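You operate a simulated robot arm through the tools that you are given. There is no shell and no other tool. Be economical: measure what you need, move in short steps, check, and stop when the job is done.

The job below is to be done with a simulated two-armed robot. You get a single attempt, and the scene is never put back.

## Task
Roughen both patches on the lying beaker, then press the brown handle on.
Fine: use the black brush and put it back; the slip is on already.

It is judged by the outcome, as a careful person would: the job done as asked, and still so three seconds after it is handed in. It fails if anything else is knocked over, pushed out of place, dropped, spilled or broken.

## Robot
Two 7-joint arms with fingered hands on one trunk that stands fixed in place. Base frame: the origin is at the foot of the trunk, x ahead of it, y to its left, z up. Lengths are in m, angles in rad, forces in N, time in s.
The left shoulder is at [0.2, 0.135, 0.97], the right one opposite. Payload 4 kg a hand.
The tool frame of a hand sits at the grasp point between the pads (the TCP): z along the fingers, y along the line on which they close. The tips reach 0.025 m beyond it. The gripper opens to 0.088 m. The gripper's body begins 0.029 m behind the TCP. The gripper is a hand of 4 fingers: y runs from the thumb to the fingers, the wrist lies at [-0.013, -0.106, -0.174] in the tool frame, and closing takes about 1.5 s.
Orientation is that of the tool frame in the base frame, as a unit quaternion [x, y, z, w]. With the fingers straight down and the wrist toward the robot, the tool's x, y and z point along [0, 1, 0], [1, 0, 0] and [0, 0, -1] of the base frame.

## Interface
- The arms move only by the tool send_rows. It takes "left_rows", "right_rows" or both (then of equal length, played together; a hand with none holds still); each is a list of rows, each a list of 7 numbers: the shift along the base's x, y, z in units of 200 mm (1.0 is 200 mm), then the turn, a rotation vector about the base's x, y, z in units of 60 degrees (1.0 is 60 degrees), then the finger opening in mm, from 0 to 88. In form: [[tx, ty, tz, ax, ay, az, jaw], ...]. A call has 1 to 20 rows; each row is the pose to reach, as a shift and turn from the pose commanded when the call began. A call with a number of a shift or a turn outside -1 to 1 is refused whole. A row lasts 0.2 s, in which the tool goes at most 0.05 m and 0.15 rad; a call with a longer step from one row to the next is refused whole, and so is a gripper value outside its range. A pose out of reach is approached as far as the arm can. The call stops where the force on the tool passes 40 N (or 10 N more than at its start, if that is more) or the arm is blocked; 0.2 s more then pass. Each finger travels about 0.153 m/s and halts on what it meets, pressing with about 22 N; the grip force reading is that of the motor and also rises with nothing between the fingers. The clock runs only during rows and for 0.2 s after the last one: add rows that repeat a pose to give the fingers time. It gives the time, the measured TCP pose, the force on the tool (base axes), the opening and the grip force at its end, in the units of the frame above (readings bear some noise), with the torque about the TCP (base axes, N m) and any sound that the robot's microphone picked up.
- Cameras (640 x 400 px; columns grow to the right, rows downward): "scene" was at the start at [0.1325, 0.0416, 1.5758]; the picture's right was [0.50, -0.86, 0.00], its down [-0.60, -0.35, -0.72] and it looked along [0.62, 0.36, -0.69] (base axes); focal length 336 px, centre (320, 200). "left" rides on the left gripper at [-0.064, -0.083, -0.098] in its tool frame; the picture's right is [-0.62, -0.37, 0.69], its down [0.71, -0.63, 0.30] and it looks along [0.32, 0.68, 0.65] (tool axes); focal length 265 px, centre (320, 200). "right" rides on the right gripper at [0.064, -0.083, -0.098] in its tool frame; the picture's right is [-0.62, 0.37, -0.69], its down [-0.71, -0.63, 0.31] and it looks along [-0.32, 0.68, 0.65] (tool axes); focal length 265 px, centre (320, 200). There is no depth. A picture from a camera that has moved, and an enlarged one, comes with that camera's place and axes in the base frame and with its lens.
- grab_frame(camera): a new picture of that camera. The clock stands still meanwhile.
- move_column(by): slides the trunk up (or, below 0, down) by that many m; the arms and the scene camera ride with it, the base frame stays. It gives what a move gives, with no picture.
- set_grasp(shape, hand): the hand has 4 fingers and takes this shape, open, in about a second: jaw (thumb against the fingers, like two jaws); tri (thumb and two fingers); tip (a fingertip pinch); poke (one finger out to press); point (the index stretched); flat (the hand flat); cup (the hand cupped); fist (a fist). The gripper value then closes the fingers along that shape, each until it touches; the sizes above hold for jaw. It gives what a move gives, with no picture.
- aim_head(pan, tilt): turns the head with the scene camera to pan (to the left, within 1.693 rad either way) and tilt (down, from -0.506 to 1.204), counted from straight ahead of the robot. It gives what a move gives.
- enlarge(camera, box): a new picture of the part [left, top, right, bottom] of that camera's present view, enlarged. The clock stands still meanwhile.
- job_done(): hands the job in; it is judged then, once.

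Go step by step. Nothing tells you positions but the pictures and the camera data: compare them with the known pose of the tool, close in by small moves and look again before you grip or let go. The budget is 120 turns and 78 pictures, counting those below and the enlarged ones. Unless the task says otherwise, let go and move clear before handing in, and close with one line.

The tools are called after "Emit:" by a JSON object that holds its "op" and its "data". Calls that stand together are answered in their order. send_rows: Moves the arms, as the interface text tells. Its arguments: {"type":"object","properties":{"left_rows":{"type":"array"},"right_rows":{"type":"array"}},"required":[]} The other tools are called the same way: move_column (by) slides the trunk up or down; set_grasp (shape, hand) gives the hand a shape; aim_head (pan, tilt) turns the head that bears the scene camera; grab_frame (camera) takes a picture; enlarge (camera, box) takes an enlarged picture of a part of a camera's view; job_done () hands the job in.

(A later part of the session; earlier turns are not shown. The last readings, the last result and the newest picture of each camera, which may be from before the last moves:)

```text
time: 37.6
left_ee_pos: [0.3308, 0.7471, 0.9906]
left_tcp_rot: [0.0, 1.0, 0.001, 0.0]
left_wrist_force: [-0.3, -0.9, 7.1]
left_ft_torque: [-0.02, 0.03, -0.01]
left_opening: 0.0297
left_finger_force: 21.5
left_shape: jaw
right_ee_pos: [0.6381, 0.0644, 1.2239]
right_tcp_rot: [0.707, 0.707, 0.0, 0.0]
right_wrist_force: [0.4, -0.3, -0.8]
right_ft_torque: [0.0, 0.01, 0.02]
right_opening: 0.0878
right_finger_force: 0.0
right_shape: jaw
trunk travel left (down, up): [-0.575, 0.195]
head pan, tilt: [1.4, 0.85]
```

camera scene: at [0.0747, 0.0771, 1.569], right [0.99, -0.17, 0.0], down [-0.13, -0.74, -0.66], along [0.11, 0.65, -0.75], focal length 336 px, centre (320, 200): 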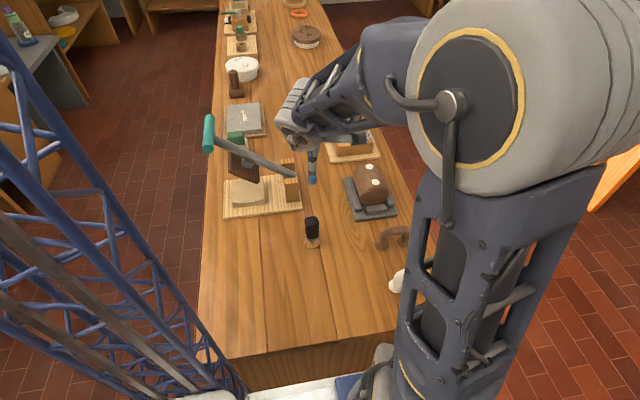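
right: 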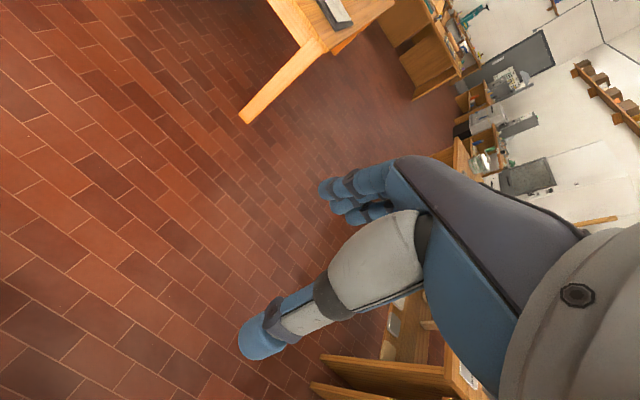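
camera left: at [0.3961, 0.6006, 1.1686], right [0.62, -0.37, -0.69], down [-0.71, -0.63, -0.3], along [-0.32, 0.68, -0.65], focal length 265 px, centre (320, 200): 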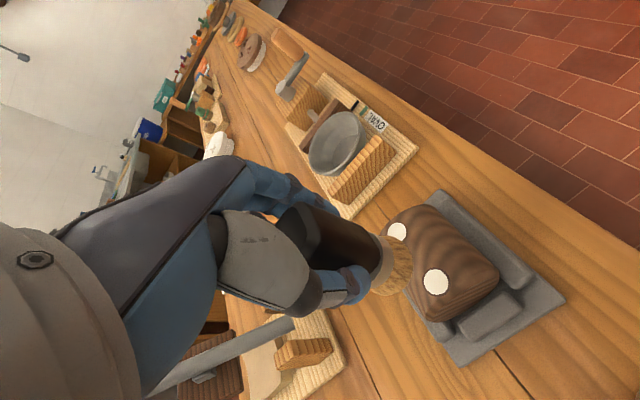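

Contact at 7 N. Scrubbing with the same strokes.

Emit:
{"op": "send_rows", "data": {"left_rows": [[0, 0.025, 0, 0, 0, 0, 15], [0, 0.05, 0, 0, 0, 0, 15], [0, 0.025, 0, 0, 0, 0, 15], [0, 0, 0, 0, 0, 0, 15], [0, -0.025, 0, 0, 0, 0, 15], [0, -0.05, 0, 0, 0, 0, 15], [0, -0.025, 0, 0, 0, 0, 15], [0, 0, 0, 0, 0, 0, 15], [0, 0.025, 0, 0, 0, 0, 15], [0, 0.05, 0, 0, 0, 0, 15], [0, 0.025, 0, 0, 0, 0, 15], [0, -0.025, 0, 0, 0, 0, 15], [0, -0.05, 0, 0, 0, 0, 15], [0, -0.025, 0, 0, 0, 0, 15], [0, 0, 0, 0, 0, 0, 15]]}}

Emit:
{"op": "send_rows", "data": {"left_rows": [[0.025, 0, 0, 0, 0, 0, 15], [0.045, 0, 0, 0, 0, 0, 15], [0.02, 0.02, 0, 0, 0, 0, 15], [-0.02, 0.02, 0, 0, 0, 0, 15], [-0.045, 0, 0, 0, 0, 0, 15], [-0.02, -0.02, 0, 0, 0, 0, 15], [0.02, -0.02, 0, 0, 0, 0, 15], [0.04, 0, 0, 0, 0, 0, 15], [0, 0, 0, 0, 0, 0, 15], [-0.04, 0, 0, 0, 0, 0, 15], [0, 0, 0, 0, 0, 0, 15], [0, 0, 0.1, 0, 0, 0, 15], [0, 0, 0.3, 0, 0, 0, 15], [0, 0, 0.45, 0, 0, 0, 15]]}}

Emit:
{"op": "enlarge", "data": {"camera": "scene", "box": [340, 130, 430, 220]}}

```text
time: 40.8
left_ee_pos: [0.3311, 0.7471, 0.9889]
left_tcp_rot: [0.0, 1.0, 0.0, 0.0]
left_wrist_force: [0.2, -2.5, 10.2]
left_ft_torque: [-0.09, 0.03, 0.02]
left_opening: 0.0301
left_finger_force: 22.1
left_shape: jaw
right_ee_pos: [0.638, 0.064, 1.2246]
right_tcp_rot: [0.707, 0.707, 0.0, 0.0]
right_wrist_force: [0.3, 0.1, 0.8]
right_ft_torque: [-0.01, -0.01, 0.01]
right_opening: 0.0875
right_finger_force: 0.1
right_shape: jaw
trunk travel left (down, up): [-0.575, 0.195]
head pan, tilt: [1.4, 0.85]
```

```text
time: 43.8
left_ee_pos: [0.3316, 0.7462, 1.08]
left_tcp_rot: [0.0, 1.0, 0.0, 0.0]
left_wrist_force: [-0.1, 0.7, -0.9]
left_ft_torque: [0.01, 0.01, -0.01]
left_opening: 0.0295
left_finger_force: 22.1
left_shape: jaw
right_ee_pos: [0.6383, 0.0669, 1.2243]
right_tcp_rot: [0.707, 0.707, 0.0, 0.0]
right_wrist_force: [-0.5, 0.6, -0.3]
right_ft_torque: [0.0, -0.02, -0.01]
right_opening: 0.0878
right_finger_force: 0.0
right_shape: jaw
trunk travel left (down, up): [-0.575, 0.195]
head pan, tilt: [1.4, 0.85]
```

```text
4.44 times, centred on (385, 175) of scene
camera zoom: at [0.0748, 0.0775, 1.5689], right [0.99, -0.17, 0.0], down [-0.13, -0.74, -0.66], along [0.11, 0.65, -0.75], focal length 1494 px, centre (31, 311)
```

zoom: 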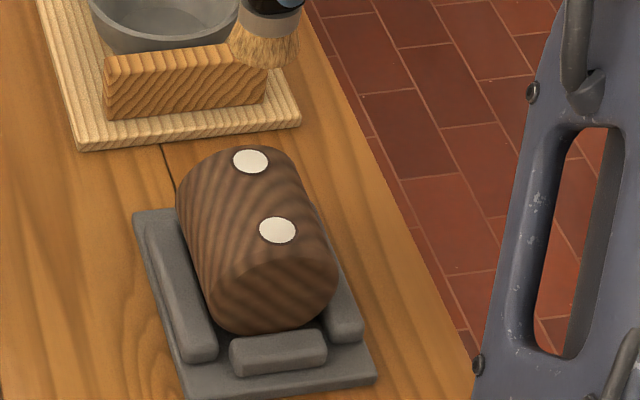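

Both patches have been scrubbed. I'll look closer at the surface to judge the result.

Emit:
{"op": "enlarge", "data": {"camera": "scene", "box": [370, 155, 410, 195]}}

```text
10.00 times, centred on (390, 175) of scene
camera zoom: at [0.0748, 0.0775, 1.5689], right [0.99, -0.17, 0.0], down [-0.13, -0.74, -0.66], along [0.11, 0.65, -0.75], focal length 3363 px, centre (-380, 450)
```

zoom: 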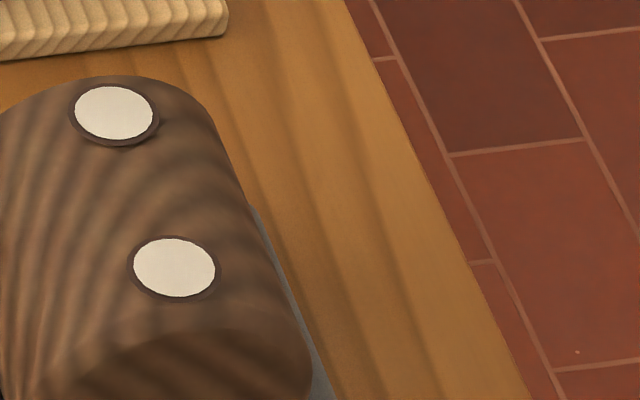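

Both patches now show an identical scored ring. I'll carry the brush back over its original place at [0.141, 0.579].

Emit:
{"op": "send_rows", "data": {"left_rows": [[-0.1, -0.1, 0, 0, 0, 0, 15], [-0.25, -0.22, 0, 0, 0, 0, 15], [-0.41, -0.36, 0, 0, 0, 0, 15], [-0.57, -0.5, 0, 0, 0, 0, 15], [-0.73, -0.64, 0, 0, 0, 0, 15], [-0.87, -0.77, 0, 0, 0, 0, 15], [-0.95, -0.835, -0.1, 0, 0, 0, 15], [-0.95, -0.835, -0.3, 0, 0, 0, 15], [-0.95, -0.835, -0.5, 0, 0, 0, 15], [-0.95, -0.835, -0.7, 0, 0, 0, 15], [-0.95, -0.835, -0.8, 0, 0, 0, 15], [-0.95, -0.835, -0.84, 0, 0, 0, 15], [-0.95, -0.835, -0.84, 0, 0, 0, 15]]}}

Emit:
{"op": "enlarge", "data": {"camera": "scene", "box": [270, 180, 370, 260]}}

Emit:
{"op": "grab_frame", "data": {"camera": "left"}}

```text
time: 46.6
left_ee_pos: [0.1422, 0.5798, 0.9112]
left_tcp_rot: [0.001, 1.0, 0.0, 0.0]
left_wrist_force: [-0.7, 0.5, -0.6]
left_ft_torque: [0.03, -0.02, 0.01]
left_opening: 0.0297
left_finger_force: 21.6
left_shape: jaw
right_ee_pos: [0.6385, 0.0661, 1.2231]
right_tcp_rot: [0.707, 0.707, 0.0, -0.001]
right_wrist_force: [0.8, 0.0, -0.2]
right_ft_torque: [0.0, 0.01, -0.04]
right_opening: 0.0878
right_finger_force: 0.0
right_shape: jaw
trunk travel left (down, up): [-0.575, 0.195]
head pan, tilt: [1.4, 0.85]
```

```text
5.00 times, centred on (320, 220) of scene
camera zoom: at [0.0747, 0.0772, 1.569], right [0.99, -0.17, 0.0], down [-0.13, -0.74, -0.66], along [0.11, 0.65, -0.75], focal length 1681 px, centre (320, 100)
```

zoom: 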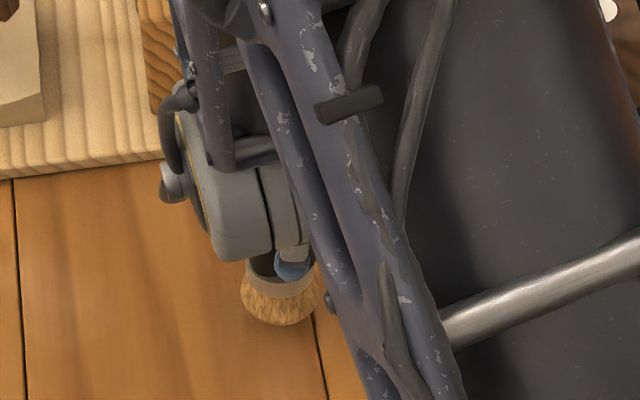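

```text
42 pictures are left
camera left: at [0.2064, 0.4966, 1.0094], right [0.62, -0.37, -0.69], down [-0.71, -0.63, -0.3], along [-0.32, 0.68, -0.65], focal length 265 px, centre (320, 200)
```

left: 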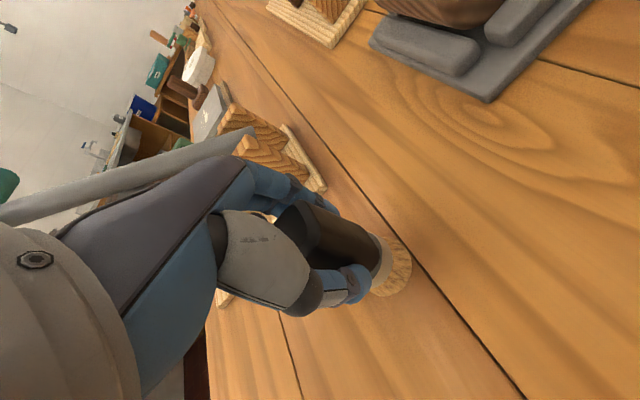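

The brush is back over its spot. I'll lower it gently until it stands.

Emit:
{"op": "send_rows", "data": {"left_rows": [[0, 0, -0.025, 0, 0, 0, 15], [0, 0, -0.045, 0, 0, 0, 15], [0, 0, -0.06, 0, 0, 0, 15], [0, 0, -0.065, 0, 0, 0, 15], [0, 0, -0.065, 0, 0, 0, 15]]}}

Emit:
{"op": "send_rows", "data": {"left_rows": [[0, 0, -0.005, 0, 0, 0, 15], [0, 0, -0.01, 0, 0, 0, 15], [0, 0, -0.01, 0, 0, 0, 15]]}}

```text
time: 47.8
left_ee_pos: [0.1425, 0.5797, 0.898]
left_tcp_rot: [-0.001, 1.0, 0.0, 0.001]
left_wrist_force: [-0.8, -0.7, 0.0]
left_ft_torque: [-0.02, 0.03, 0.0]
left_opening: 0.0297
left_finger_force: 22.2
left_shape: jaw
right_ee_pos: [0.6374, 0.0653, 1.2244]
right_tcp_rot: [0.707, 0.708, 0.0, 0.0]
right_wrist_force: [-0.4, 0.2, 0.9]
right_ft_torque: [0.0, 0.02, 0.01]
right_opening: 0.0875
right_finger_force: 0.0
right_shape: jaw
trunk travel left (down, up): [-0.575, 0.195]
head pan, tilt: [1.4, 0.85]
```

```text
time: 48.6
left_ee_pos: [0.1422, 0.5797, 0.8981]
left_tcp_rot: [0.0, 1.0, 0.0, 0.001]
left_wrist_force: [-0.4, 0.6, -0.8]
left_ft_torque: [0.03, -0.01, 0.01]
left_opening: 0.0295
left_finger_force: 21.4
left_shape: jaw
right_ee_pos: [0.6376, 0.0663, 1.2234]
right_tcp_rot: [0.707, 0.707, 0.0, 0.0]
right_wrist_force: [0.4, -0.8, -0.7]
right_ft_torque: [0.0, -0.01, 0.0]
right_opening: 0.0877
right_finger_force: 0.1
right_shape: jaw
trunk travel left (down, up): [-0.575, 0.195]
head pan, tilt: [1.4, 0.85]
```

Emit:
{"op": "send_rows", "data": {"left_rows": [[0, 0, -0.005, 0, 0, 0, 15], [0, 0, -0.01, 0, 0, 0, 15], [0, 0, -0.01, 0, 0, 0, 15]]}}

Emit:
{"op": "send_rows", "data": {"left_rows": [[0, 0, -0.004, 0, 0, 0, 15], [0, 0, -0.008, 0, 0, 0, 15], [0, 0, -0.008, 0, 0, 0, 15]]}}

```text
time: 49.4
left_ee_pos: [0.1411, 0.579, 0.8943]
left_tcp_rot: [0.001, 1.0, 0.0, 0.0]
left_wrist_force: [-0.3, 0.3, 0.1]
left_ft_torque: [0.02, 0.01, 0.01]
left_opening: 0.0292
left_finger_force: 22.0
left_shape: jaw
right_ee_pos: [0.639, 0.0662, 1.224]
right_tcp_rot: [0.707, 0.707, 0.001, 0.0]
right_wrist_force: [0.4, -0.1, -0.1]
right_ft_torque: [0.01, -0.01, -0.01]
right_opening: 0.0874
right_finger_force: 0.0
right_shape: jaw
trunk travel left (down, up): [-0.575, 0.195]
head pan, tilt: [1.4, 0.85]
```

```text
time: 50.2
left_ee_pos: [0.1404, 0.5804, 0.8946]
left_tcp_rot: [0.0, 1.0, 0.001, 0.0]
left_wrist_force: [-2.7, -2.8, 10.2]
left_ft_torque: [0.0, -0.01, 0.02]
left_opening: 0.0298
left_finger_force: 21.7
left_shape: jaw
right_ee_pos: [0.6375, 0.066, 1.2234]
right_tcp_rot: [0.707, 0.707, -0.001, 0.0]
right_wrist_force: [0.7, -0.3, -0.8]
right_ft_torque: [-0.04, -0.01, -0.02]
right_opening: 0.0876
right_finger_force: 0.1
right_shape: jaw
trunk travel left (down, up): [-0.575, 0.195]
head pan, tilt: [1.4, 0.85]
```

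The brush stands on the table. I'll ease the load, open slowly, and rise straight up.

Emit:
{"op": "send_rows", "data": {"left_rows": [[0, 0, 0.006, 0, 0, 0, 28], [0, 0, 0.006, 0, 0, 0, 32], [0, 0, 0.006, 0, 0, 0, 40], [0, 0, 0.006, 0, 0, 0, 55], [0, 0, 0.006, 0, 0, 0, 70], [0, 0, 0.006, 0, 0, 0, 88], [0, 0, 0.006, 0, 0, 0, 88]]}}

Emit:
{"op": "send_rows", "data": {"left_rows": [[0, 0, 0.08, 0, 0, 0, 88], [0, 0, 0.25, 0, 0, 0, 88], [0, 0, 0.45, 0, 0, 0, 88], [0, 0, 0.65, 0, 0, 0, 88], [0, 0, 0.85, 0, 0, 0, 88]]}}

Emit:
{"op": "grab_frame", "data": {"camera": "left"}}

Emit:
{"op": "grab_frame", "data": {"camera": "scene"}}

```text
time: 51.8
left_ee_pos: [0.1425, 0.5789, 0.8937]
left_tcp_rot: [0.0, 1.0, 0.0, 0.0]
left_wrist_force: [-0.1, 0.0, -0.4]
left_ft_torque: [-0.03, -0.01, -0.05]
left_opening: 0.088
left_finger_force: 0.0
left_shape: jaw
right_ee_pos: [0.6391, 0.0658, 1.2232]
right_tcp_rot: [0.707, 0.708, 0.0, 0.0]
right_wrist_force: [-0.6, 0.2, -0.4]
right_ft_torque: [0.01, 0.0, 0.0]
right_opening: 0.0876
right_finger_force: 0.0
right_shape: jaw
trunk travel left (down, up): [-0.575, 0.195]
head pan, tilt: [1.4, 0.85]
```

```text
time: 53.0
left_ee_pos: [0.1387, 0.5788, 1.0539]
left_tcp_rot: [-0.005, 1.0, -0.003, -0.007]
left_wrist_force: [0.4, -0.7, -0.4]
left_ft_torque: [0.0, 0.0, 0.0]
left_opening: 0.088
left_finger_force: 0.0
left_shape: jaw
left hand out of reach, approached as far as the arm can: row 5
right_ee_pos: [0.6384, 0.0655, 1.2239]
right_tcp_rot: [0.707, 0.707, 0.0, 0.0]
right_wrist_force: [-0.2, -0.1, -0.6]
right_ft_torque: [-0.01, -0.03, 0.01]
right_opening: 0.0877
right_finger_force: 0.1
right_shape: jaw
trunk travel left (down, up): [-0.575, 0.195]
head pan, tilt: [1.4, 0.85]
```

```text
41 pictures are left
camera left: at [0.2053, 0.4964, 1.1516], right [0.61, -0.37, -0.7], down [-0.71, -0.64, -0.29], along [-0.34, 0.68, -0.65], focal length 265 px, centre (320, 200)
```

left: 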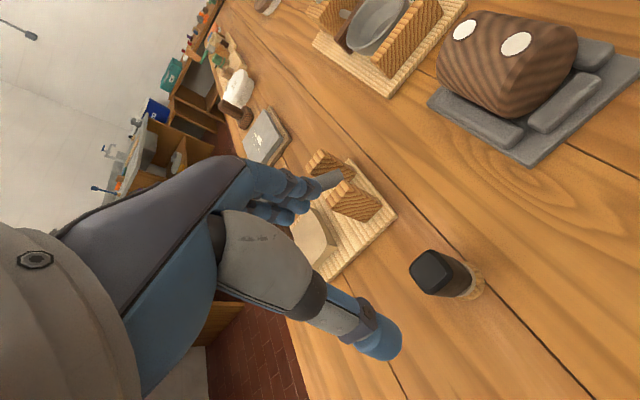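

```text
40 pictures are left
camera scene: at [0.0746, 0.0773, 1.569], right [0.99, -0.17, 0.0], down [-0.13, -0.74, -0.66], along [0.11, 0.65, -0.75], focal length 336 px, centre (320, 200)
```

scene: 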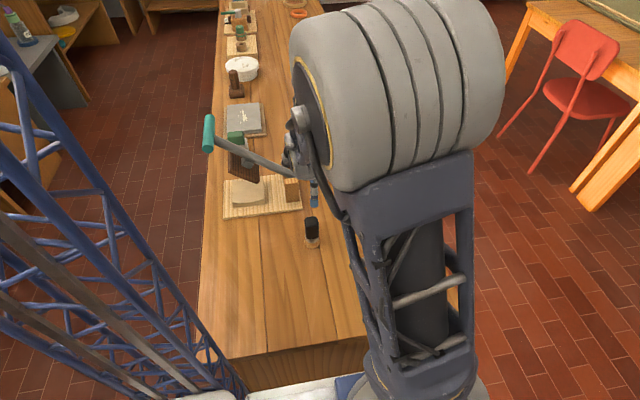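

The brush stands upright back in place. Next I'll move above the brown handle at about [0.351, 0.539].

Emit:
{"op": "send_rows", "data": {"left_rows": [[0.05, 0, -0.05, 0, 0, 0, 88], [0.2, -0.05, -0.05, 0, 0, 0, 88], [0.4, -0.1, -0.05, 0, 0, 0, 88], [0.6, -0.15, -0.05, 0, 0, 0, 88], [0.8, -0.2, -0.05, 0, 0, 0, 88], [0.95, -0.2, -0.05, 0, 0, 0, 88], [0.98, -0.2, -0.05, 0, 0, 0, 88]]}}

Emit:
{"op": "grab_frame", "data": {"camera": "left"}}

Emit:
{"op": "grab_frame", "data": {"camera": "scene"}}

```text
time: 54.6
left_ee_pos: [0.3379, 0.5388, 1.054]
left_tcp_rot: [-0.001, 1.0, 0.0, 0.0]
left_wrist_force: [-0.6, -0.8, -0.2]
left_ft_torque: [0.0, 0.03, -0.03]
left_opening: 0.0876
left_finger_force: 0.1
left_shape: jaw
right_ee_pos: [0.64, 0.066, 1.2241]
right_tcp_rot: [0.707, 0.707, -0.001, 0.001]
right_wrist_force: [-0.5, -0.3, 0.2]
right_ft_torque: [0.0, -0.01, -0.02]
right_opening: 0.0875
right_finger_force: 0.0
right_shape: jaw
trunk travel left (down, up): [-0.575, 0.195]
head pan, tilt: [1.4, 0.85]
```

```text
39 pictures are left
camera left: at [0.4022, 0.4562, 1.153], right [0.62, -0.37, -0.69], down [-0.71, -0.63, -0.3], along [-0.33, 0.68, -0.65], focal length 265 px, centre (320, 200)
```

left: 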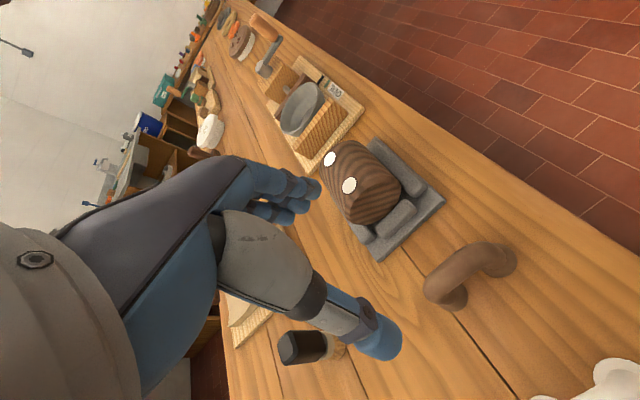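

```text
38 pictures are left
camera scene: at [0.0747, 0.0772, 1.569], right [0.99, -0.17, 0.0], down [-0.13, -0.74, -0.66], along [0.11, 0.65, -0.75], focal length 336 px, centre (320, 200)
```

scene: 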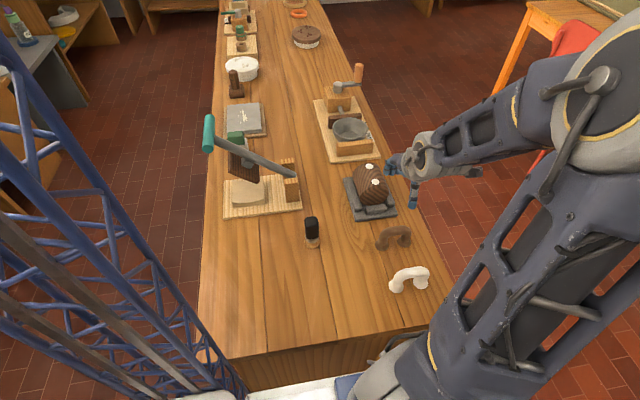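

I'm above the handle; I'll take an enlarged look to align exactly.

Emit:
{"op": "enlarge", "data": {"camera": "left", "box": [400, 210, 540, 330]}}

Emit:
{"op": "enlarge", "data": {"camera": "scene", "box": [355, 210, 435, 300]}}

```text
3.33 times, centred on (470, 270) of left
camera zoom: at [0.4022, 0.4562, 1.153], right [0.62, -0.37, -0.69], down [-0.71, -0.63, -0.3], along [-0.33, 0.68, -0.65], focal length 885 px, centre (-180, -33)
```

zoom: 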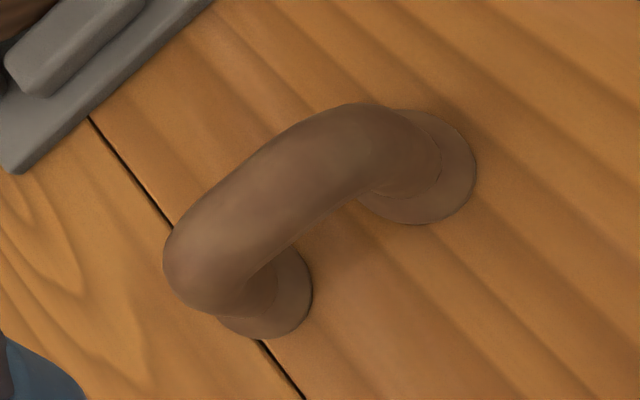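

```text
4.44 times, centred on (395, 255) of scene
camera zoom: at [0.0747, 0.0772, 1.569], right [0.99, -0.17, 0.0], down [-0.13, -0.74, -0.66], along [0.11, 0.65, -0.75], focal length 1494 px, centre (-13, -44)
```

zoom: 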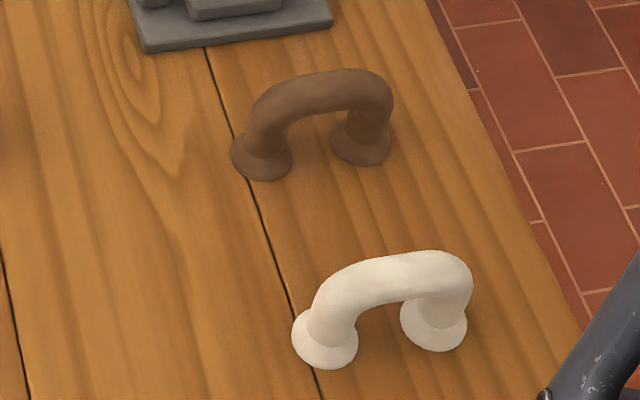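

Handle centre is about [0.351, 0.541] with its arch running along x and its centreline near z≈0.865. I'll align and descend to just above it.

Emit:
{"op": "send_rows", "data": {"left_rows": [[0.0675, 0.01, -0.1, 0, 0, 0, 88], [0.0675, 0.01, -0.3, 0, 0, 0, 88], [0.0675, 0.01, -0.5, 0, 0, 0, 88], [0.0675, 0.01, -0.6, 0, 0, 0, 88], [0.0675, 0.01, -0.6, 0, 0, 0, 88]]}}

Emit:
{"op": "grab_frame", "data": {"camera": "left"}}

Emit:
{"op": "enlarge", "data": {"camera": "scene", "box": [355, 180, 455, 280]}}

```text
time: 55.8
left_ee_pos: [0.35, 0.5419, 0.9332]
left_tcp_rot: [0.0, 1.0, 0.001, -0.001]
left_wrist_force: [0.0, 0.2, -0.4]
left_ft_torque: [0.05, 0.01, 0.0]
left_opening: 0.0877
left_finger_force: 0.1
left_shape: jaw
right_ee_pos: [0.6381, 0.0652, 1.2239]
right_tcp_rot: [0.707, 0.708, 0.0, 0.0]
right_wrist_force: [-0.3, -0.4, 0.2]
right_ft_torque: [-0.01, 0.02, 0.03]
right_opening: 0.0876
right_finger_force: 0.0
right_shape: jaw
trunk travel left (down, up): [-0.575, 0.195]
head pan, tilt: [1.4, 0.85]
```

```text
35 pictures are left
camera left: at [0.4154, 0.4583, 1.0321], right [0.62, -0.37, -0.69], down [-0.71, -0.63, -0.3], along [-0.32, 0.68, -0.65], focal length 265 px, centre (320, 200)
```

left: 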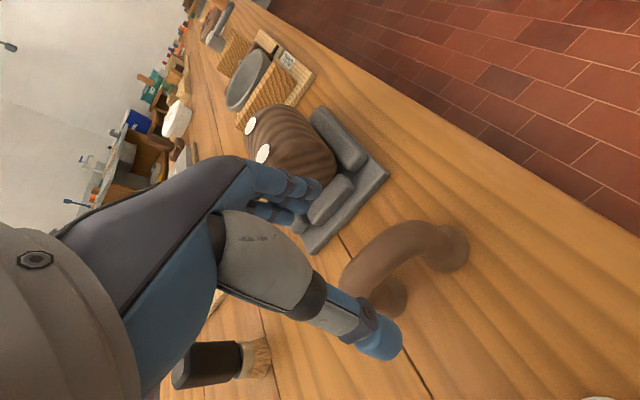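

```text
4.00 times, centred on (405, 230) of scene
camera zoom: at [0.0747, 0.0772, 1.569], right [0.99, -0.17, 0.0], down [-0.13, -0.74, -0.66], along [0.11, 0.65, -0.75], focal length 1345 px, centre (-20, 80)
```

zoom: 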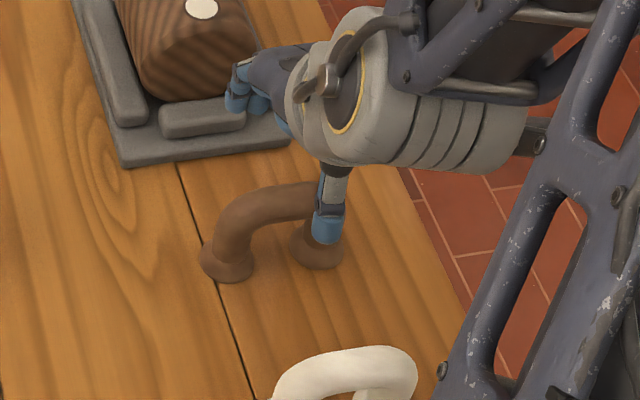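

The feet project right under the TCP. The cradle is close on the +y side, so I'll narrow the jaw to 55 mm before descending onto the arch.

Emit:
{"op": "send_rows", "data": {"left_rows": [[0, 0, 0, 0, 0, 0, 70], [0, 0, 0, 0, 0, 0, 55], [0, 0, -0.1, 0, 0, 0, 55], [0, 0, -0.18, 0, 0, 0, 55], [0, 0, -0.22, 0, 0, 0, 55], [0, 0, -0.22, 0, 0, 0, 55]]}}

Emit:
{"op": "grab_frame", "data": {"camera": "left"}}

Emit:
{"op": "enlarge", "data": {"camera": "scene", "box": [355, 180, 455, 280]}}

```text
time: 57.2
left_ee_pos: [0.3508, 0.5418, 0.8913]
left_tcp_rot: [0.0, 1.0, 0.0, 0.0]
left_wrist_force: [0.4, 0.1, -0.2]
left_ft_torque: [0.03, -0.02, -0.01]
left_opening: 0.0554
left_finger_force: 0.0
left_shape: jaw
right_ee_pos: [0.638, 0.0663, 1.2238]
right_tcp_rot: [0.707, 0.707, 0.0, 0.0]
right_wrist_force: [-0.9, -0.3, 0.1]
right_ft_torque: [0.0, 0.0, 0.02]
right_opening: 0.0874
right_finger_force: 0.0
right_shape: jaw
trunk travel left (down, up): [-0.575, 0.195]
head pan, tilt: [1.4, 0.85]
```

```text
33 pictures are left
camera left: at [0.4156, 0.4584, 0.9885], right [0.62, -0.37, -0.69], down [-0.71, -0.63, -0.3], along [-0.32, 0.68, -0.65], focal length 265 px, centre (320, 200)
```

left: 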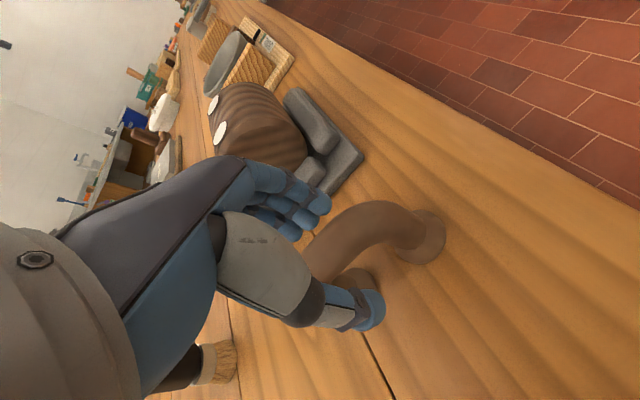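

```text
4.00 times, centred on (405, 230) of scene
camera zoom: at [0.0747, 0.0772, 1.569], right [0.99, -0.17, 0.0], down [-0.13, -0.74, -0.66], along [0.11, 0.65, -0.75], focal length 1345 px, centre (-20, 80)
```

zoom: 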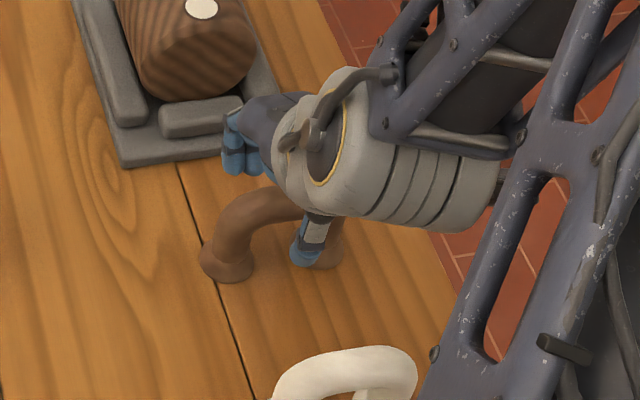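

The arch is between thumb and fingers and centred in x. I'll go down another 19 mm and close.

Emit:
{"op": "send_rows", "data": {"left_rows": [[0, 0, -0.05, 0, 0, 0, 55], [0, 0, -0.095, 0, 0, 0, 55], [0, 0, -0.095, 0, 0, 0, 40], [0, 0, -0.095, 0, 0, 0, 30], [0, 0, -0.095, 0, 0, 0, 20], [0, 0, -0.095, 0, 0, 0, 10], [0, 0, -0.095, 0, 0, 0, 10], [0, 0, -0.095, 0, 0, 0, 10], [0, 0, -0.095, 0, 0, 0, 10]]}}

Emit:
{"op": "grab_frame", "data": {"camera": "left"}}

```text
time: 59.2
left_ee_pos: [0.3503, 0.5408, 0.8717]
left_tcp_rot: [0.0, 1.0, 0.0, 0.0]
left_wrist_force: [0.6, 1.0, 0.0]
left_ft_torque: [0.01, -0.01, -0.01]
left_opening: 0.0103
left_finger_force: 0.1
left_shape: jaw
right_ee_pos: [0.638, 0.065, 1.2232]
right_tcp_rot: [0.707, 0.707, 0.0, 0.0]
right_wrist_force: [0.3, -0.5, -0.3]
right_ft_torque: [0.0, 0.01, 0.0]
right_opening: 0.0877
right_finger_force: 0.2
right_shape: jaw
trunk travel left (down, up): [-0.575, 0.195]
head pan, tilt: [1.4, 0.85]
```

```text
31 pictures are left
camera left: at [0.4152, 0.4586, 0.9696], right [0.62, -0.37, -0.69], down [-0.71, -0.63, -0.3], along [-0.32, 0.68, -0.65], focal length 265 px, centre (320, 200)
```

left: 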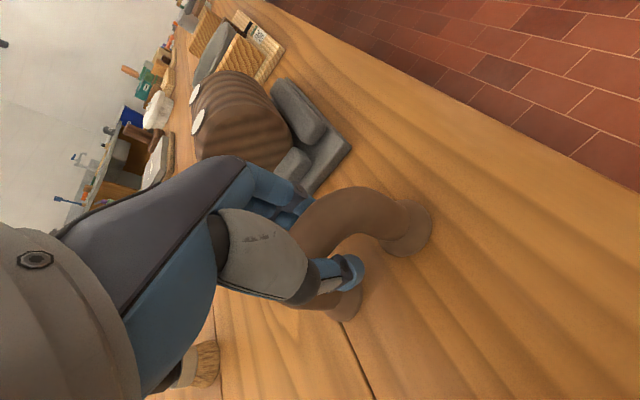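

The fingers closed to 10 mm with no grip force, so the pads are not on the arch. I'll look before doing anything.

Emit:
{"op": "enlarge", "data": {"camera": "scene", "box": [365, 205, 425, 265]}}

Emit:
{"op": "enlarge", "data": {"camera": "left", "box": [220, 150, 450, 340]}}

```text
6.67 times, centred on (395, 235) of scene
camera zoom: at [0.0748, 0.0773, 1.569], right [0.99, -0.17, 0.0], down [-0.13, -0.74, -0.66], along [0.11, 0.65, -0.75], focal length 2242 px, centre (-180, -33)
```

zoom: 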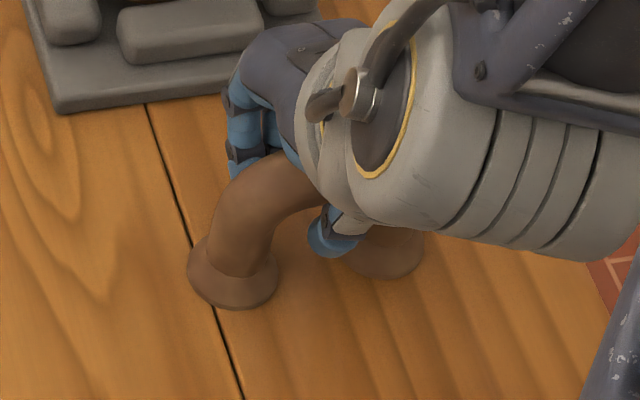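

```text
2.11 times, centred on (335, 245) of left
camera zoom: at [0.4152, 0.4586, 0.9696], right [0.62, -0.37, -0.69], down [-0.71, -0.63, -0.3], along [-0.32, 0.68, -0.65], focal length 559 px, centre (288, 105)
```

zoom: 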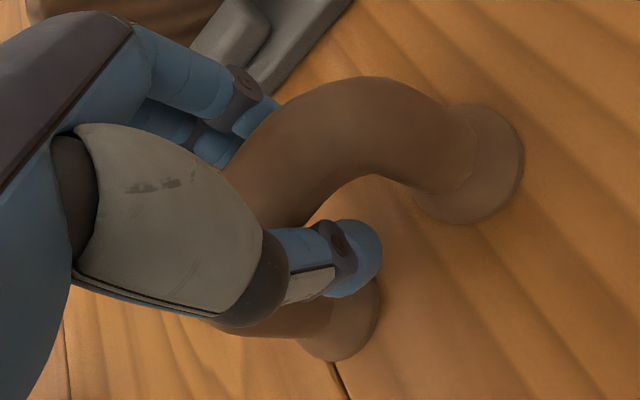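

The hand does look to be around the arch, so I'll just command it fully closed and watch the force.

Emit:
{"op": "send_rows", "data": {"left_rows": [[0, 0, 0, 0, 0, 0, 5], [0, 0, 0, 0, 0, 0, 0], [0, 0, 0, 0, 0, 0, 0], [0, 0, 0, 0, 0, 0, 0]]}}

Emit:
{"op": "enlarge", "data": {"camera": "scene", "box": [365, 205, 425, 265]}}

```text
time: 60.2
left_ee_pos: [0.3514, 0.5419, 0.8713]
left_tcp_rot: [0.0, 1.0, 0.0, 0.0]
left_wrist_force: [-0.4, -0.5, -1.1]
left_ft_torque: [-0.01, -0.04, 0.02]
left_opening: 0.006
left_finger_force: 22.0
left_shape: jaw
right_ee_pos: [0.639, 0.0659, 1.2237]
right_tcp_rot: [0.707, 0.707, 0.0, -0.001]
right_wrist_force: [0.1, -0.3, 0.1]
right_ft_torque: [-0.03, -0.01, 0.03]
right_opening: 0.0874
right_finger_force: 0.0
right_shape: jaw
trunk travel left (down, up): [-0.575, 0.195]
head pan, tilt: [1.4, 0.85]
```

```text
6.67 times, centred on (395, 235) of scene
camera zoom: at [0.0748, 0.0773, 1.569], right [0.99, -0.17, 0.0], down [-0.13, -0.74, -0.66], along [0.11, 0.65, -0.75], focal length 2242 px, centre (-180, -33)
```

zoom: 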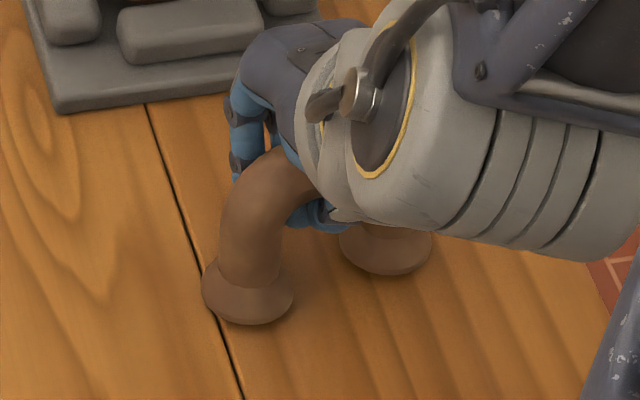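

The fingertips met beneath the arch instead of on it and nudged the handle a few mm; the arch sits higher than the pads. I'll open again and re-measure.

Emit:
{"op": "send_rows", "data": {"left_rows": [[0, 0, 0, 0, 0, 0, 15], [0, 0, 0, 0, 0, 0, 30], [0, 0, 0, 0, 0, 0, 45], [0, 0, 0, 0, 0, 0, 60], [0, 0, 0, 0, 0, 0, 60], [0, 0, 0.1, 0, 0, 0, 60], [0, 0, 0.3, 0, 0, 0, 60], [0, 0, 0.5, 0, 0, 0, 60], [0, 0, 0.7, 0, 0, 0, 60]]}}

Emit:
{"op": "enlarge", "data": {"camera": "scene", "box": [365, 205, 425, 265]}}

Emit:
{"op": "grab_frame", "data": {"camera": "left"}}

```text
time: 62.2
left_ee_pos: [0.351, 0.5437, 1.0105]
left_tcp_rot: [0.0, 1.0, -0.001, -0.001]
left_wrist_force: [-0.4, -0.7, 0.2]
left_ft_torque: [-0.01, -0.04, 0.0]
left_opening: 0.0594
left_finger_force: 0.0
left_shape: jaw
right_ee_pos: [0.638, 0.0661, 1.2229]
right_tcp_rot: [0.708, 0.707, 0.0, 0.0]
right_wrist_force: [0.2, 0.4, 0.9]
right_ft_torque: [0.02, 0.01, 0.0]
right_opening: 0.0878
right_finger_force: 0.1
right_shape: jaw
trunk travel left (down, up): [-0.575, 0.195]
head pan, tilt: [1.4, 0.85]
```

```text
6.67 times, centred on (395, 235) of scene
camera zoom: at [0.0749, 0.0776, 1.5689], right [0.99, -0.17, 0.0], down [-0.13, -0.74, -0.66], along [0.11, 0.65, -0.75], focal length 2242 px, centre (-180, -33)
```

zoom: 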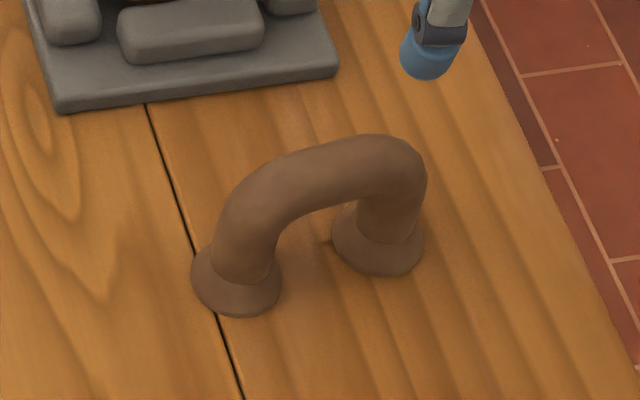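

```text
26 pictures are left
camera left: at [0.415, 0.4585, 1.1093], right [0.62, -0.37, -0.69], down [-0.71, -0.63, -0.3], along [-0.32, 0.68, -0.65], focal length 265 px, centre (320, 200)
```

left: 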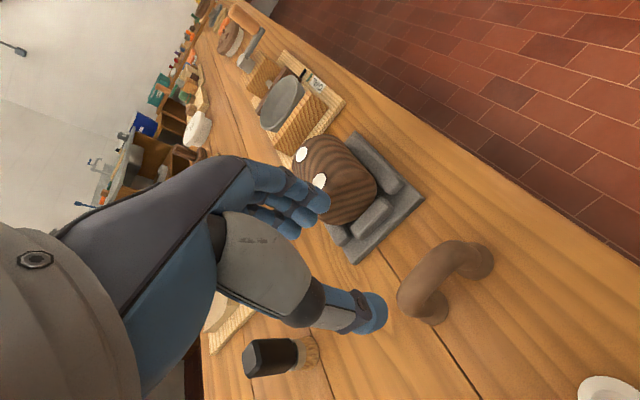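

The handle still stands, turned by a few degrees. I'll take one enlarged view to re-measure the arch.

Emit:
{"op": "enlarge", "data": {"camera": "left", "box": [380, 220, 510, 340]}}

```text
3.33 times, centred on (445, 280) of left
camera zoom: at [0.415, 0.4585, 1.1093], right [0.62, -0.37, -0.69], down [-0.71, -0.63, -0.3], along [-0.32, 0.68, -0.65], focal length 885 px, centre (-97, -67)
```

zoom: 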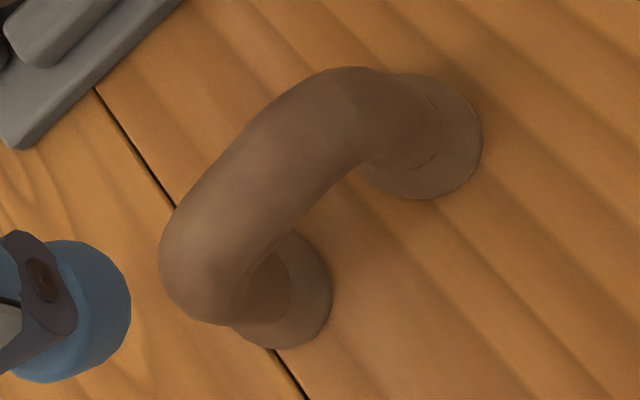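

Re-measured: the table is nearer z≈0.818, so the arch centreline is at about 0.88, higher than I assumed. The handle centre is about [0.351, 0.536], yawed about +7°. I'll turn the hand to match and grip with TCP near 0.888.

Emit:
{"op": "send_rows", "data": {"left_rows": [[0, -0.015, -0.1, 0, 0, 0.06, 60], [0, -0.03, -0.3, 0, 0, 0.12, 60], [0, -0.03, -0.5, 0, 0, 0.12, 60], [0, -0.03, -0.58, 0, 0, 0.12, 60], [0, -0.03, -0.61, 0, 0, 0.12, 60], [0, -0.03, -0.61, 0, 0, 0.12, 60]]}}

Emit:
{"op": "enlarge", "data": {"camera": "scene", "box": [365, 205, 425, 265]}}

Emit:
{"op": "enlarge", "data": {"camera": "left", "box": [220, 150, 450, 340]}}

```text
time: 63.6
left_ee_pos: [0.3501, 0.5362, 0.889]
left_tcp_rot: [-0.063, 0.998, 0.0, 0.0]
left_wrist_force: [0.2, 0.5, -0.2]
left_ft_torque: [-0.01, -0.01, 0.05]
left_opening: 0.0597
left_finger_force: 0.1
left_shape: jaw
right_ee_pos: [0.6389, 0.0654, 1.2239]
right_tcp_rot: [0.707, 0.707, 0.001, 0.0]
right_wrist_force: [-1.1, -0.4, 0.0]
right_ft_torque: [-0.01, -0.01, -0.01]
right_opening: 0.0877
right_finger_force: 0.1
right_shape: jaw
trunk travel left (down, up): [-0.575, 0.195]
head pan, tilt: [1.4, 0.85]
```

```text
6.67 times, centred on (395, 235) of scene
camera zoom: at [0.0747, 0.0772, 1.569], right [0.99, -0.17, 0.0], down [-0.13, -0.74, -0.66], along [0.11, 0.65, -0.75], focal length 2242 px, centre (-180, -33)
```

zoom: 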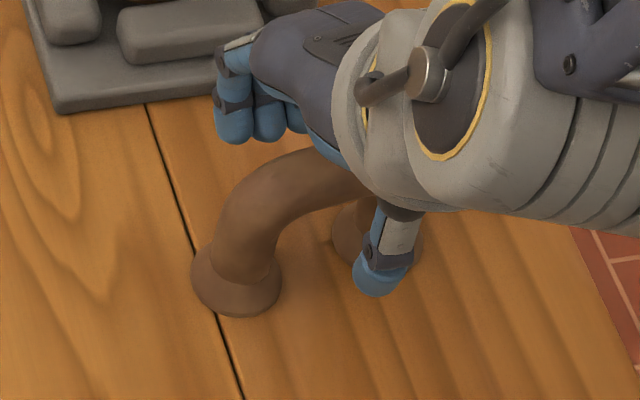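

```text
2.11 times, centred on (335, 245) of left
camera zoom: at [0.4247, 0.4605, 0.9875], right [0.66, -0.29, -0.69], down [-0.63, -0.71, -0.3], along [-0.41, 0.64, -0.65], focal length 559 px, centre (288, 105)
```

zoom: 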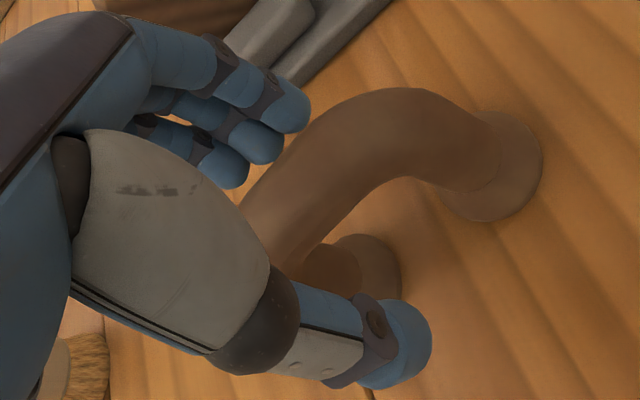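

Thumb and fingers now straddle the arch with the tips at about z 0.864. I'll close step by step and watch where it stops.

Emit:
{"op": "send_rows", "data": {"left_rows": [[0, 0, 0, 0, 0, 0, 45], [0, 0, 0, 0, 0, 0, 30], [0, 0, 0, 0, 0, 0, 20], [0, 0, 0, 0, 0, 0, 15], [0, 0, 0, 0, 0, 0, 15], [0, 0, 0, 0, 0, 0, 15]]}}

Emit:
{"op": "enlarge", "data": {"camera": "left", "box": [220, 150, 450, 340]}}

```text
time: 65.0
left_ee_pos: [0.3504, 0.5352, 0.8888]
left_tcp_rot: [-0.063, 0.998, 0.0, 0.0]
left_wrist_force: [1.2, 1.2, -0.7]
left_ft_torque: [0.0, -0.01, 0.0]
left_opening: 0.0156
left_finger_force: 0.0
left_shape: jaw
right_ee_pos: [0.6388, 0.0653, 1.2242]
right_tcp_rot: [0.707, 0.707, 0.0, 0.0]
right_wrist_force: [-0.5, 0.3, -1.1]
right_ft_torque: [0.0, -0.02, 0.03]
right_opening: 0.0874
right_finger_force: 0.0
right_shape: jaw
trunk travel left (down, up): [-0.575, 0.195]
head pan, tilt: [1.4, 0.85]
```

```text
2.11 times, centred on (335, 245) of left
camera zoom: at [0.4247, 0.4604, 0.9876], right [0.66, -0.29, -0.69], down [-0.63, -0.71, -0.3], along [-0.41, 0.64, -0.65], focal length 559 px, centre (288, 105)
```

zoom: 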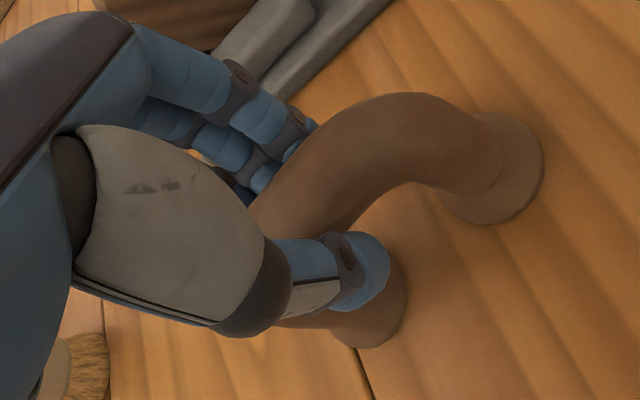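

Emit:
{"op": "send_rows", "data": {"left_rows": [[0, 0, 0, 0, 0, 0, 12], [0, 0, 0, 0, 0, 0, 9], [0, 0, 0, 0, 0, 0, 9]]}}

Emit:
{"op": "enlarge", "data": {"camera": "scene", "box": [365, 205, 425, 265]}}

```text
time: 65.8
left_ee_pos: [0.3496, 0.5352, 0.89]
left_tcp_rot: [-0.063, 0.998, -0.001, 0.0]
left_wrist_force: [0.1, 0.6, -0.8]
left_ft_torque: [0.0, -0.03, -0.01]
left_opening: 0.016
left_finger_force: 22.2
left_shape: jaw
right_ee_pos: [0.6385, 0.0661, 1.2242]
right_tcp_rot: [0.707, 0.707, 0.0, 0.0]
right_wrist_force: [1.0, -0.9, 0.2]
right_ft_torque: [0.03, -0.01, 0.0]
right_opening: 0.0877
right_finger_force: 0.1
right_shape: jaw
trunk travel left (down, up): [-0.575, 0.195]
head pan, tilt: [1.4, 0.85]
```

```text
6.67 times, centred on (395, 235) of scene
camera zoom: at [0.0748, 0.0773, 1.569], right [0.99, -0.17, 0.0], down [-0.13, -0.74, -0.66], along [0.11, 0.65, -0.75], focal length 2242 px, centre (-180, -33)
```

zoom: 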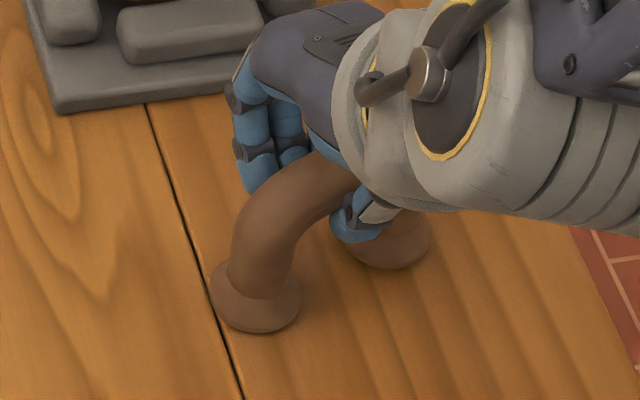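

Gripped: it stopped at 16 mm with 22 N on the arch. I'll lift it and check that it hangs level.

Emit:
{"op": "send_rows", "data": {"left_rows": [[0, 0, 0.03, 0, 0, 0, 5], [0, 0, 0.1, 0, 0, 0, 5], [0, 0, 0.25, 0, 0, 0, 5], [0, 0, 0.45, 0, 0, 0, 5], [0, 0, 0.65, 0, 0, 0, 5], [0, 0, 0.8, 0, 0, 0, 5], [0, 0, 0.8, 0, 0, 0, 5]]}}

Emit:
{"op": "enlarge", "data": {"camera": "scene", "box": [355, 160, 435, 240]}}

Emit:
{"op": "grab_frame", "data": {"camera": "left"}}

```text
time: 67.4
left_ee_pos: [0.3521, 0.5368, 1.0494]
left_tcp_rot: [-0.063, 0.998, -0.001, 0.0]
left_wrist_force: [0.4, 0.7, -0.7]
left_ft_torque: [-0.02, 0.01, 0.0]
left_opening: 0.0161
left_finger_force: 21.8
left_shape: jaw
right_ee_pos: [0.6379, 0.0657, 1.2236]
right_tcp_rot: [0.707, 0.707, 0.0, 0.0]
right_wrist_force: [-0.5, -0.3, 0.2]
right_ft_torque: [0.02, -0.01, 0.0]
right_opening: 0.0876
right_finger_force: 0.1
right_shape: jaw
trunk travel left (down, up): [-0.575, 0.195]
head pan, tilt: [1.4, 0.85]
```

```text
5.00 times, centred on (395, 200) of scene
camera zoom: at [0.0748, 0.0773, 1.569], right [0.99, -0.17, 0.0], down [-0.13, -0.74, -0.66], along [0.11, 0.65, -0.75], focal length 1681 px, centre (-55, 200)
```

zoom: 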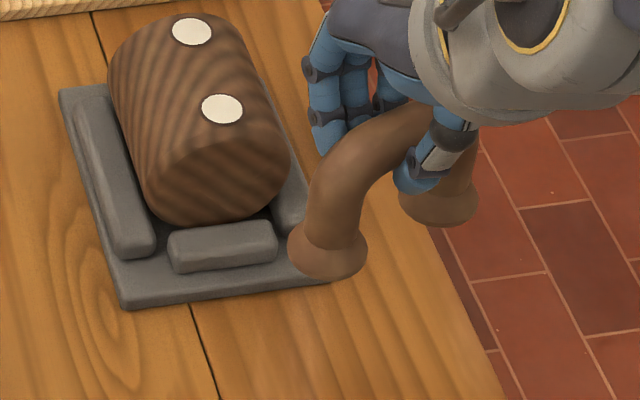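

```text
19 pictures are left
camera left: at [0.4261, 0.4607, 1.1475], right [0.66, -0.29, -0.69], down [-0.63, -0.71, -0.3], along [-0.41, 0.64, -0.65], focal length 265 px, centre (320, 200)
```

left: 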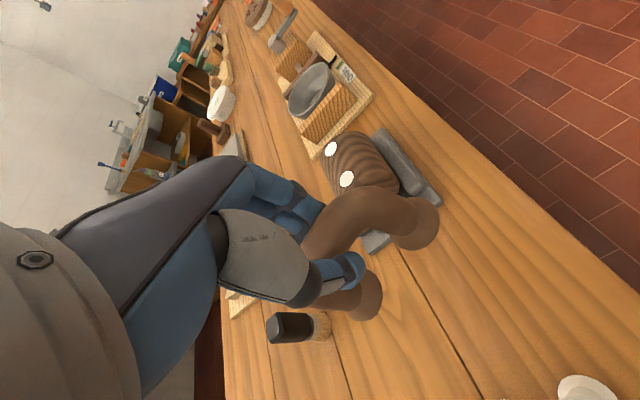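

The handle is held securely, both cameras agreeing on feet at [0.327, 0.523] and [0.386, 0.543], i.e. yawed about 19°. To lie along the patches it needs about −109°. I'll raise, turn and carry it over the beaker in two calls.

Emit:
{"op": "send_rows", "data": {"left_rows": [[0, 0, 0.1, 0, 0, -0.1, 5], [0, 0.05, 0.2, 0, 0, -0.22, 5], [0, 0.1, 0.25, 0, 0, -0.34, 5], [0, 0.15, 0.25, 0, 0, -0.46, 5], [0, 0.2, 0.25, 0, 0, -0.58, 5], [0, 0.25, 0.25, 0, 0, -0.7, 5], [0, 0.3, 0.25, 0, 0, -0.82, 5], [0, 0.35, 0.25, 0, 0, -0.9, 5]]}}

Emit:
{"op": "send_rows", "data": {"left_rows": [[0, 0.08, 0, 0, 0, -0.1, 5], [0, 0.16, 0, 0, 0, -0.22, 5], [0, 0.25, 0, 0, 0, -0.34, 5], [-0.02, 0.35, 0, 0, 0, -0.46, 5], [-0.04, 0.45, 0, 0, 0, -0.58, 5], [-0.06, 0.5, 0, 0, 0, -0.7, 5], [-0.08, 0.55, 0, 0, 0, -0.82, 5], [-0.08, 0.55, 0, 0, 0, -0.917, 5], [-0.08, 0.55, 0, 0, 0, -0.917, 5]]}}

Emit:
{"op": "grab_frame", "data": {"camera": "scene"}}

Emit:
{"op": "grab_frame", "data": {"camera": "left"}}

```text
time: 69.2
left_ee_pos: [0.3522, 0.6061, 1.0984]
left_tcp_rot: [0.398, 0.917, -0.001, 0.0]
left_wrist_force: [-1.5, 0.2, -0.5]
left_ft_torque: [0.0, -0.01, 0.01]
left_opening: 0.016
left_finger_force: 22.0
left_shape: jaw
right_ee_pos: [0.6376, 0.0661, 1.224]
right_tcp_rot: [0.707, 0.707, 0.0, 0.0]
right_wrist_force: [-0.6, -0.4, -0.3]
right_ft_torque: [0.01, 0.0, 0.0]
right_opening: 0.0877
right_finger_force: 0.0
right_shape: jaw
trunk travel left (down, up): [-0.575, 0.195]
head pan, tilt: [1.4, 0.85]
```

```text
time: 71.2
left_ee_pos: [0.3337, 0.7154, 1.0986]
left_tcp_rot: [0.777, 0.63, 0.0, 0.0]
left_wrist_force: [0.3, -0.1, -0.6]
left_ft_torque: [0.01, -0.01, 0.04]
left_opening: 0.0162
left_finger_force: 22.1
left_shape: jaw
right_ee_pos: [0.6378, 0.0665, 1.2242]
right_tcp_rot: [0.707, 0.707, 0.0, 0.0]
right_wrist_force: [0.4, -0.1, 0.0]
right_ft_torque: [0.01, 0.02, 0.02]
right_opening: 0.0878
right_finger_force: 0.1
right_shape: jaw
trunk travel left (down, up): [-0.575, 0.195]
head pan, tilt: [1.4, 0.85]
```

```text
18 pictures are left
camera scene: at [0.0747, 0.0773, 1.569], right [0.99, -0.17, 0.0], down [-0.13, -0.74, -0.66], along [0.11, 0.65, -0.75], focal length 336 px, centre (320, 200)
```

scene: 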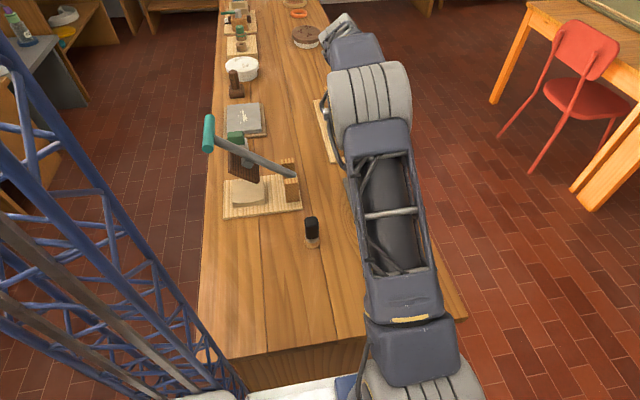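

```text
17 pictures are left
camera left: at [0.2403, 0.6698, 1.1976], right [-0.49, -0.53, -0.69], down [-0.47, 0.83, -0.3], along [0.74, 0.18, -0.65], focal length 265 px, centre (320, 200)
```

left: 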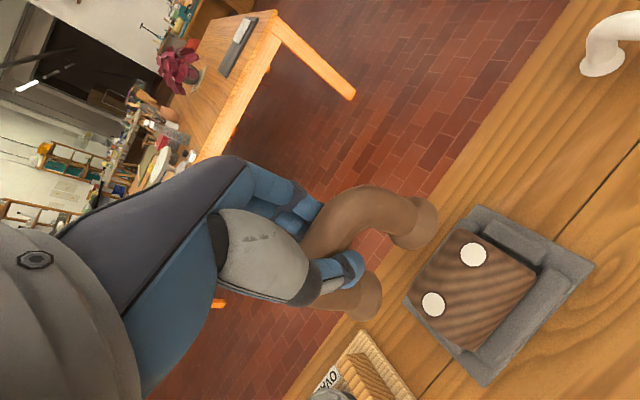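

The feet (from the hand camera: [0.332, 0.744] and [0.333, 0.682]) sit right above the patches at [0.332, 0.745] and [0.331, 0.680]. I'll descend to about 1 cm above and recheck.

Emit:
{"op": "send_rows", "data": {"left_rows": [[-0.004, -0.003, -0.1, 0, 0, 0, 5], [-0.004, -0.003, -0.25, 0, 0, 0, 5], [-0.004, -0.003, -0.4, 0, 0, 0, 5], [-0.004, -0.003, -0.48, 0, 0, 0, 5], [-0.004, -0.003, -0.49, 0, 0, 0, 5], [-0.004, -0.003, -0.49, 0, 0, 0, 5]]}}

Emit:
{"op": "enlarge", "data": {"camera": "left", "box": [300, 160, 500, 340]}}

```text
time: 72.6
left_ee_pos: [0.3343, 0.7164, 1.0001]
left_tcp_rot: [0.776, 0.631, 0.001, 0.0]
left_wrist_force: [0.6, 0.7, -0.4]
left_ft_torque: [0.02, -0.01, -0.02]
left_opening: 0.0161
left_finger_force: 21.6
left_shape: jaw
right_ee_pos: [0.6388, 0.0651, 1.224]
right_tcp_rot: [0.707, 0.708, 0.0, 0.0]
right_wrist_force: [0.0, -0.5, 1.0]
right_ft_torque: [0.01, 0.0, -0.03]
right_opening: 0.0878
right_finger_force: 0.1
right_shape: jaw
trunk travel left (down, up): [-0.575, 0.195]
head pan, tilt: [1.4, 0.85]
```

```text
2.22 times, centred on (400, 250) of left
camera zoom: at [0.2395, 0.669, 1.0994], right [-0.49, -0.53, -0.69], down [-0.47, 0.83, -0.3], along [0.74, 0.18, -0.65], focal length 590 px, centre (142, 89)
```

zoom: 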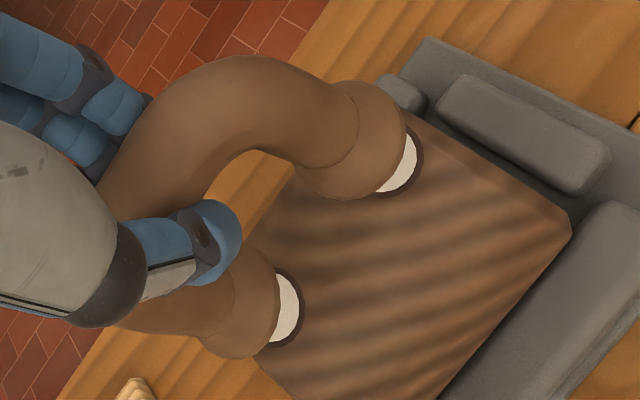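

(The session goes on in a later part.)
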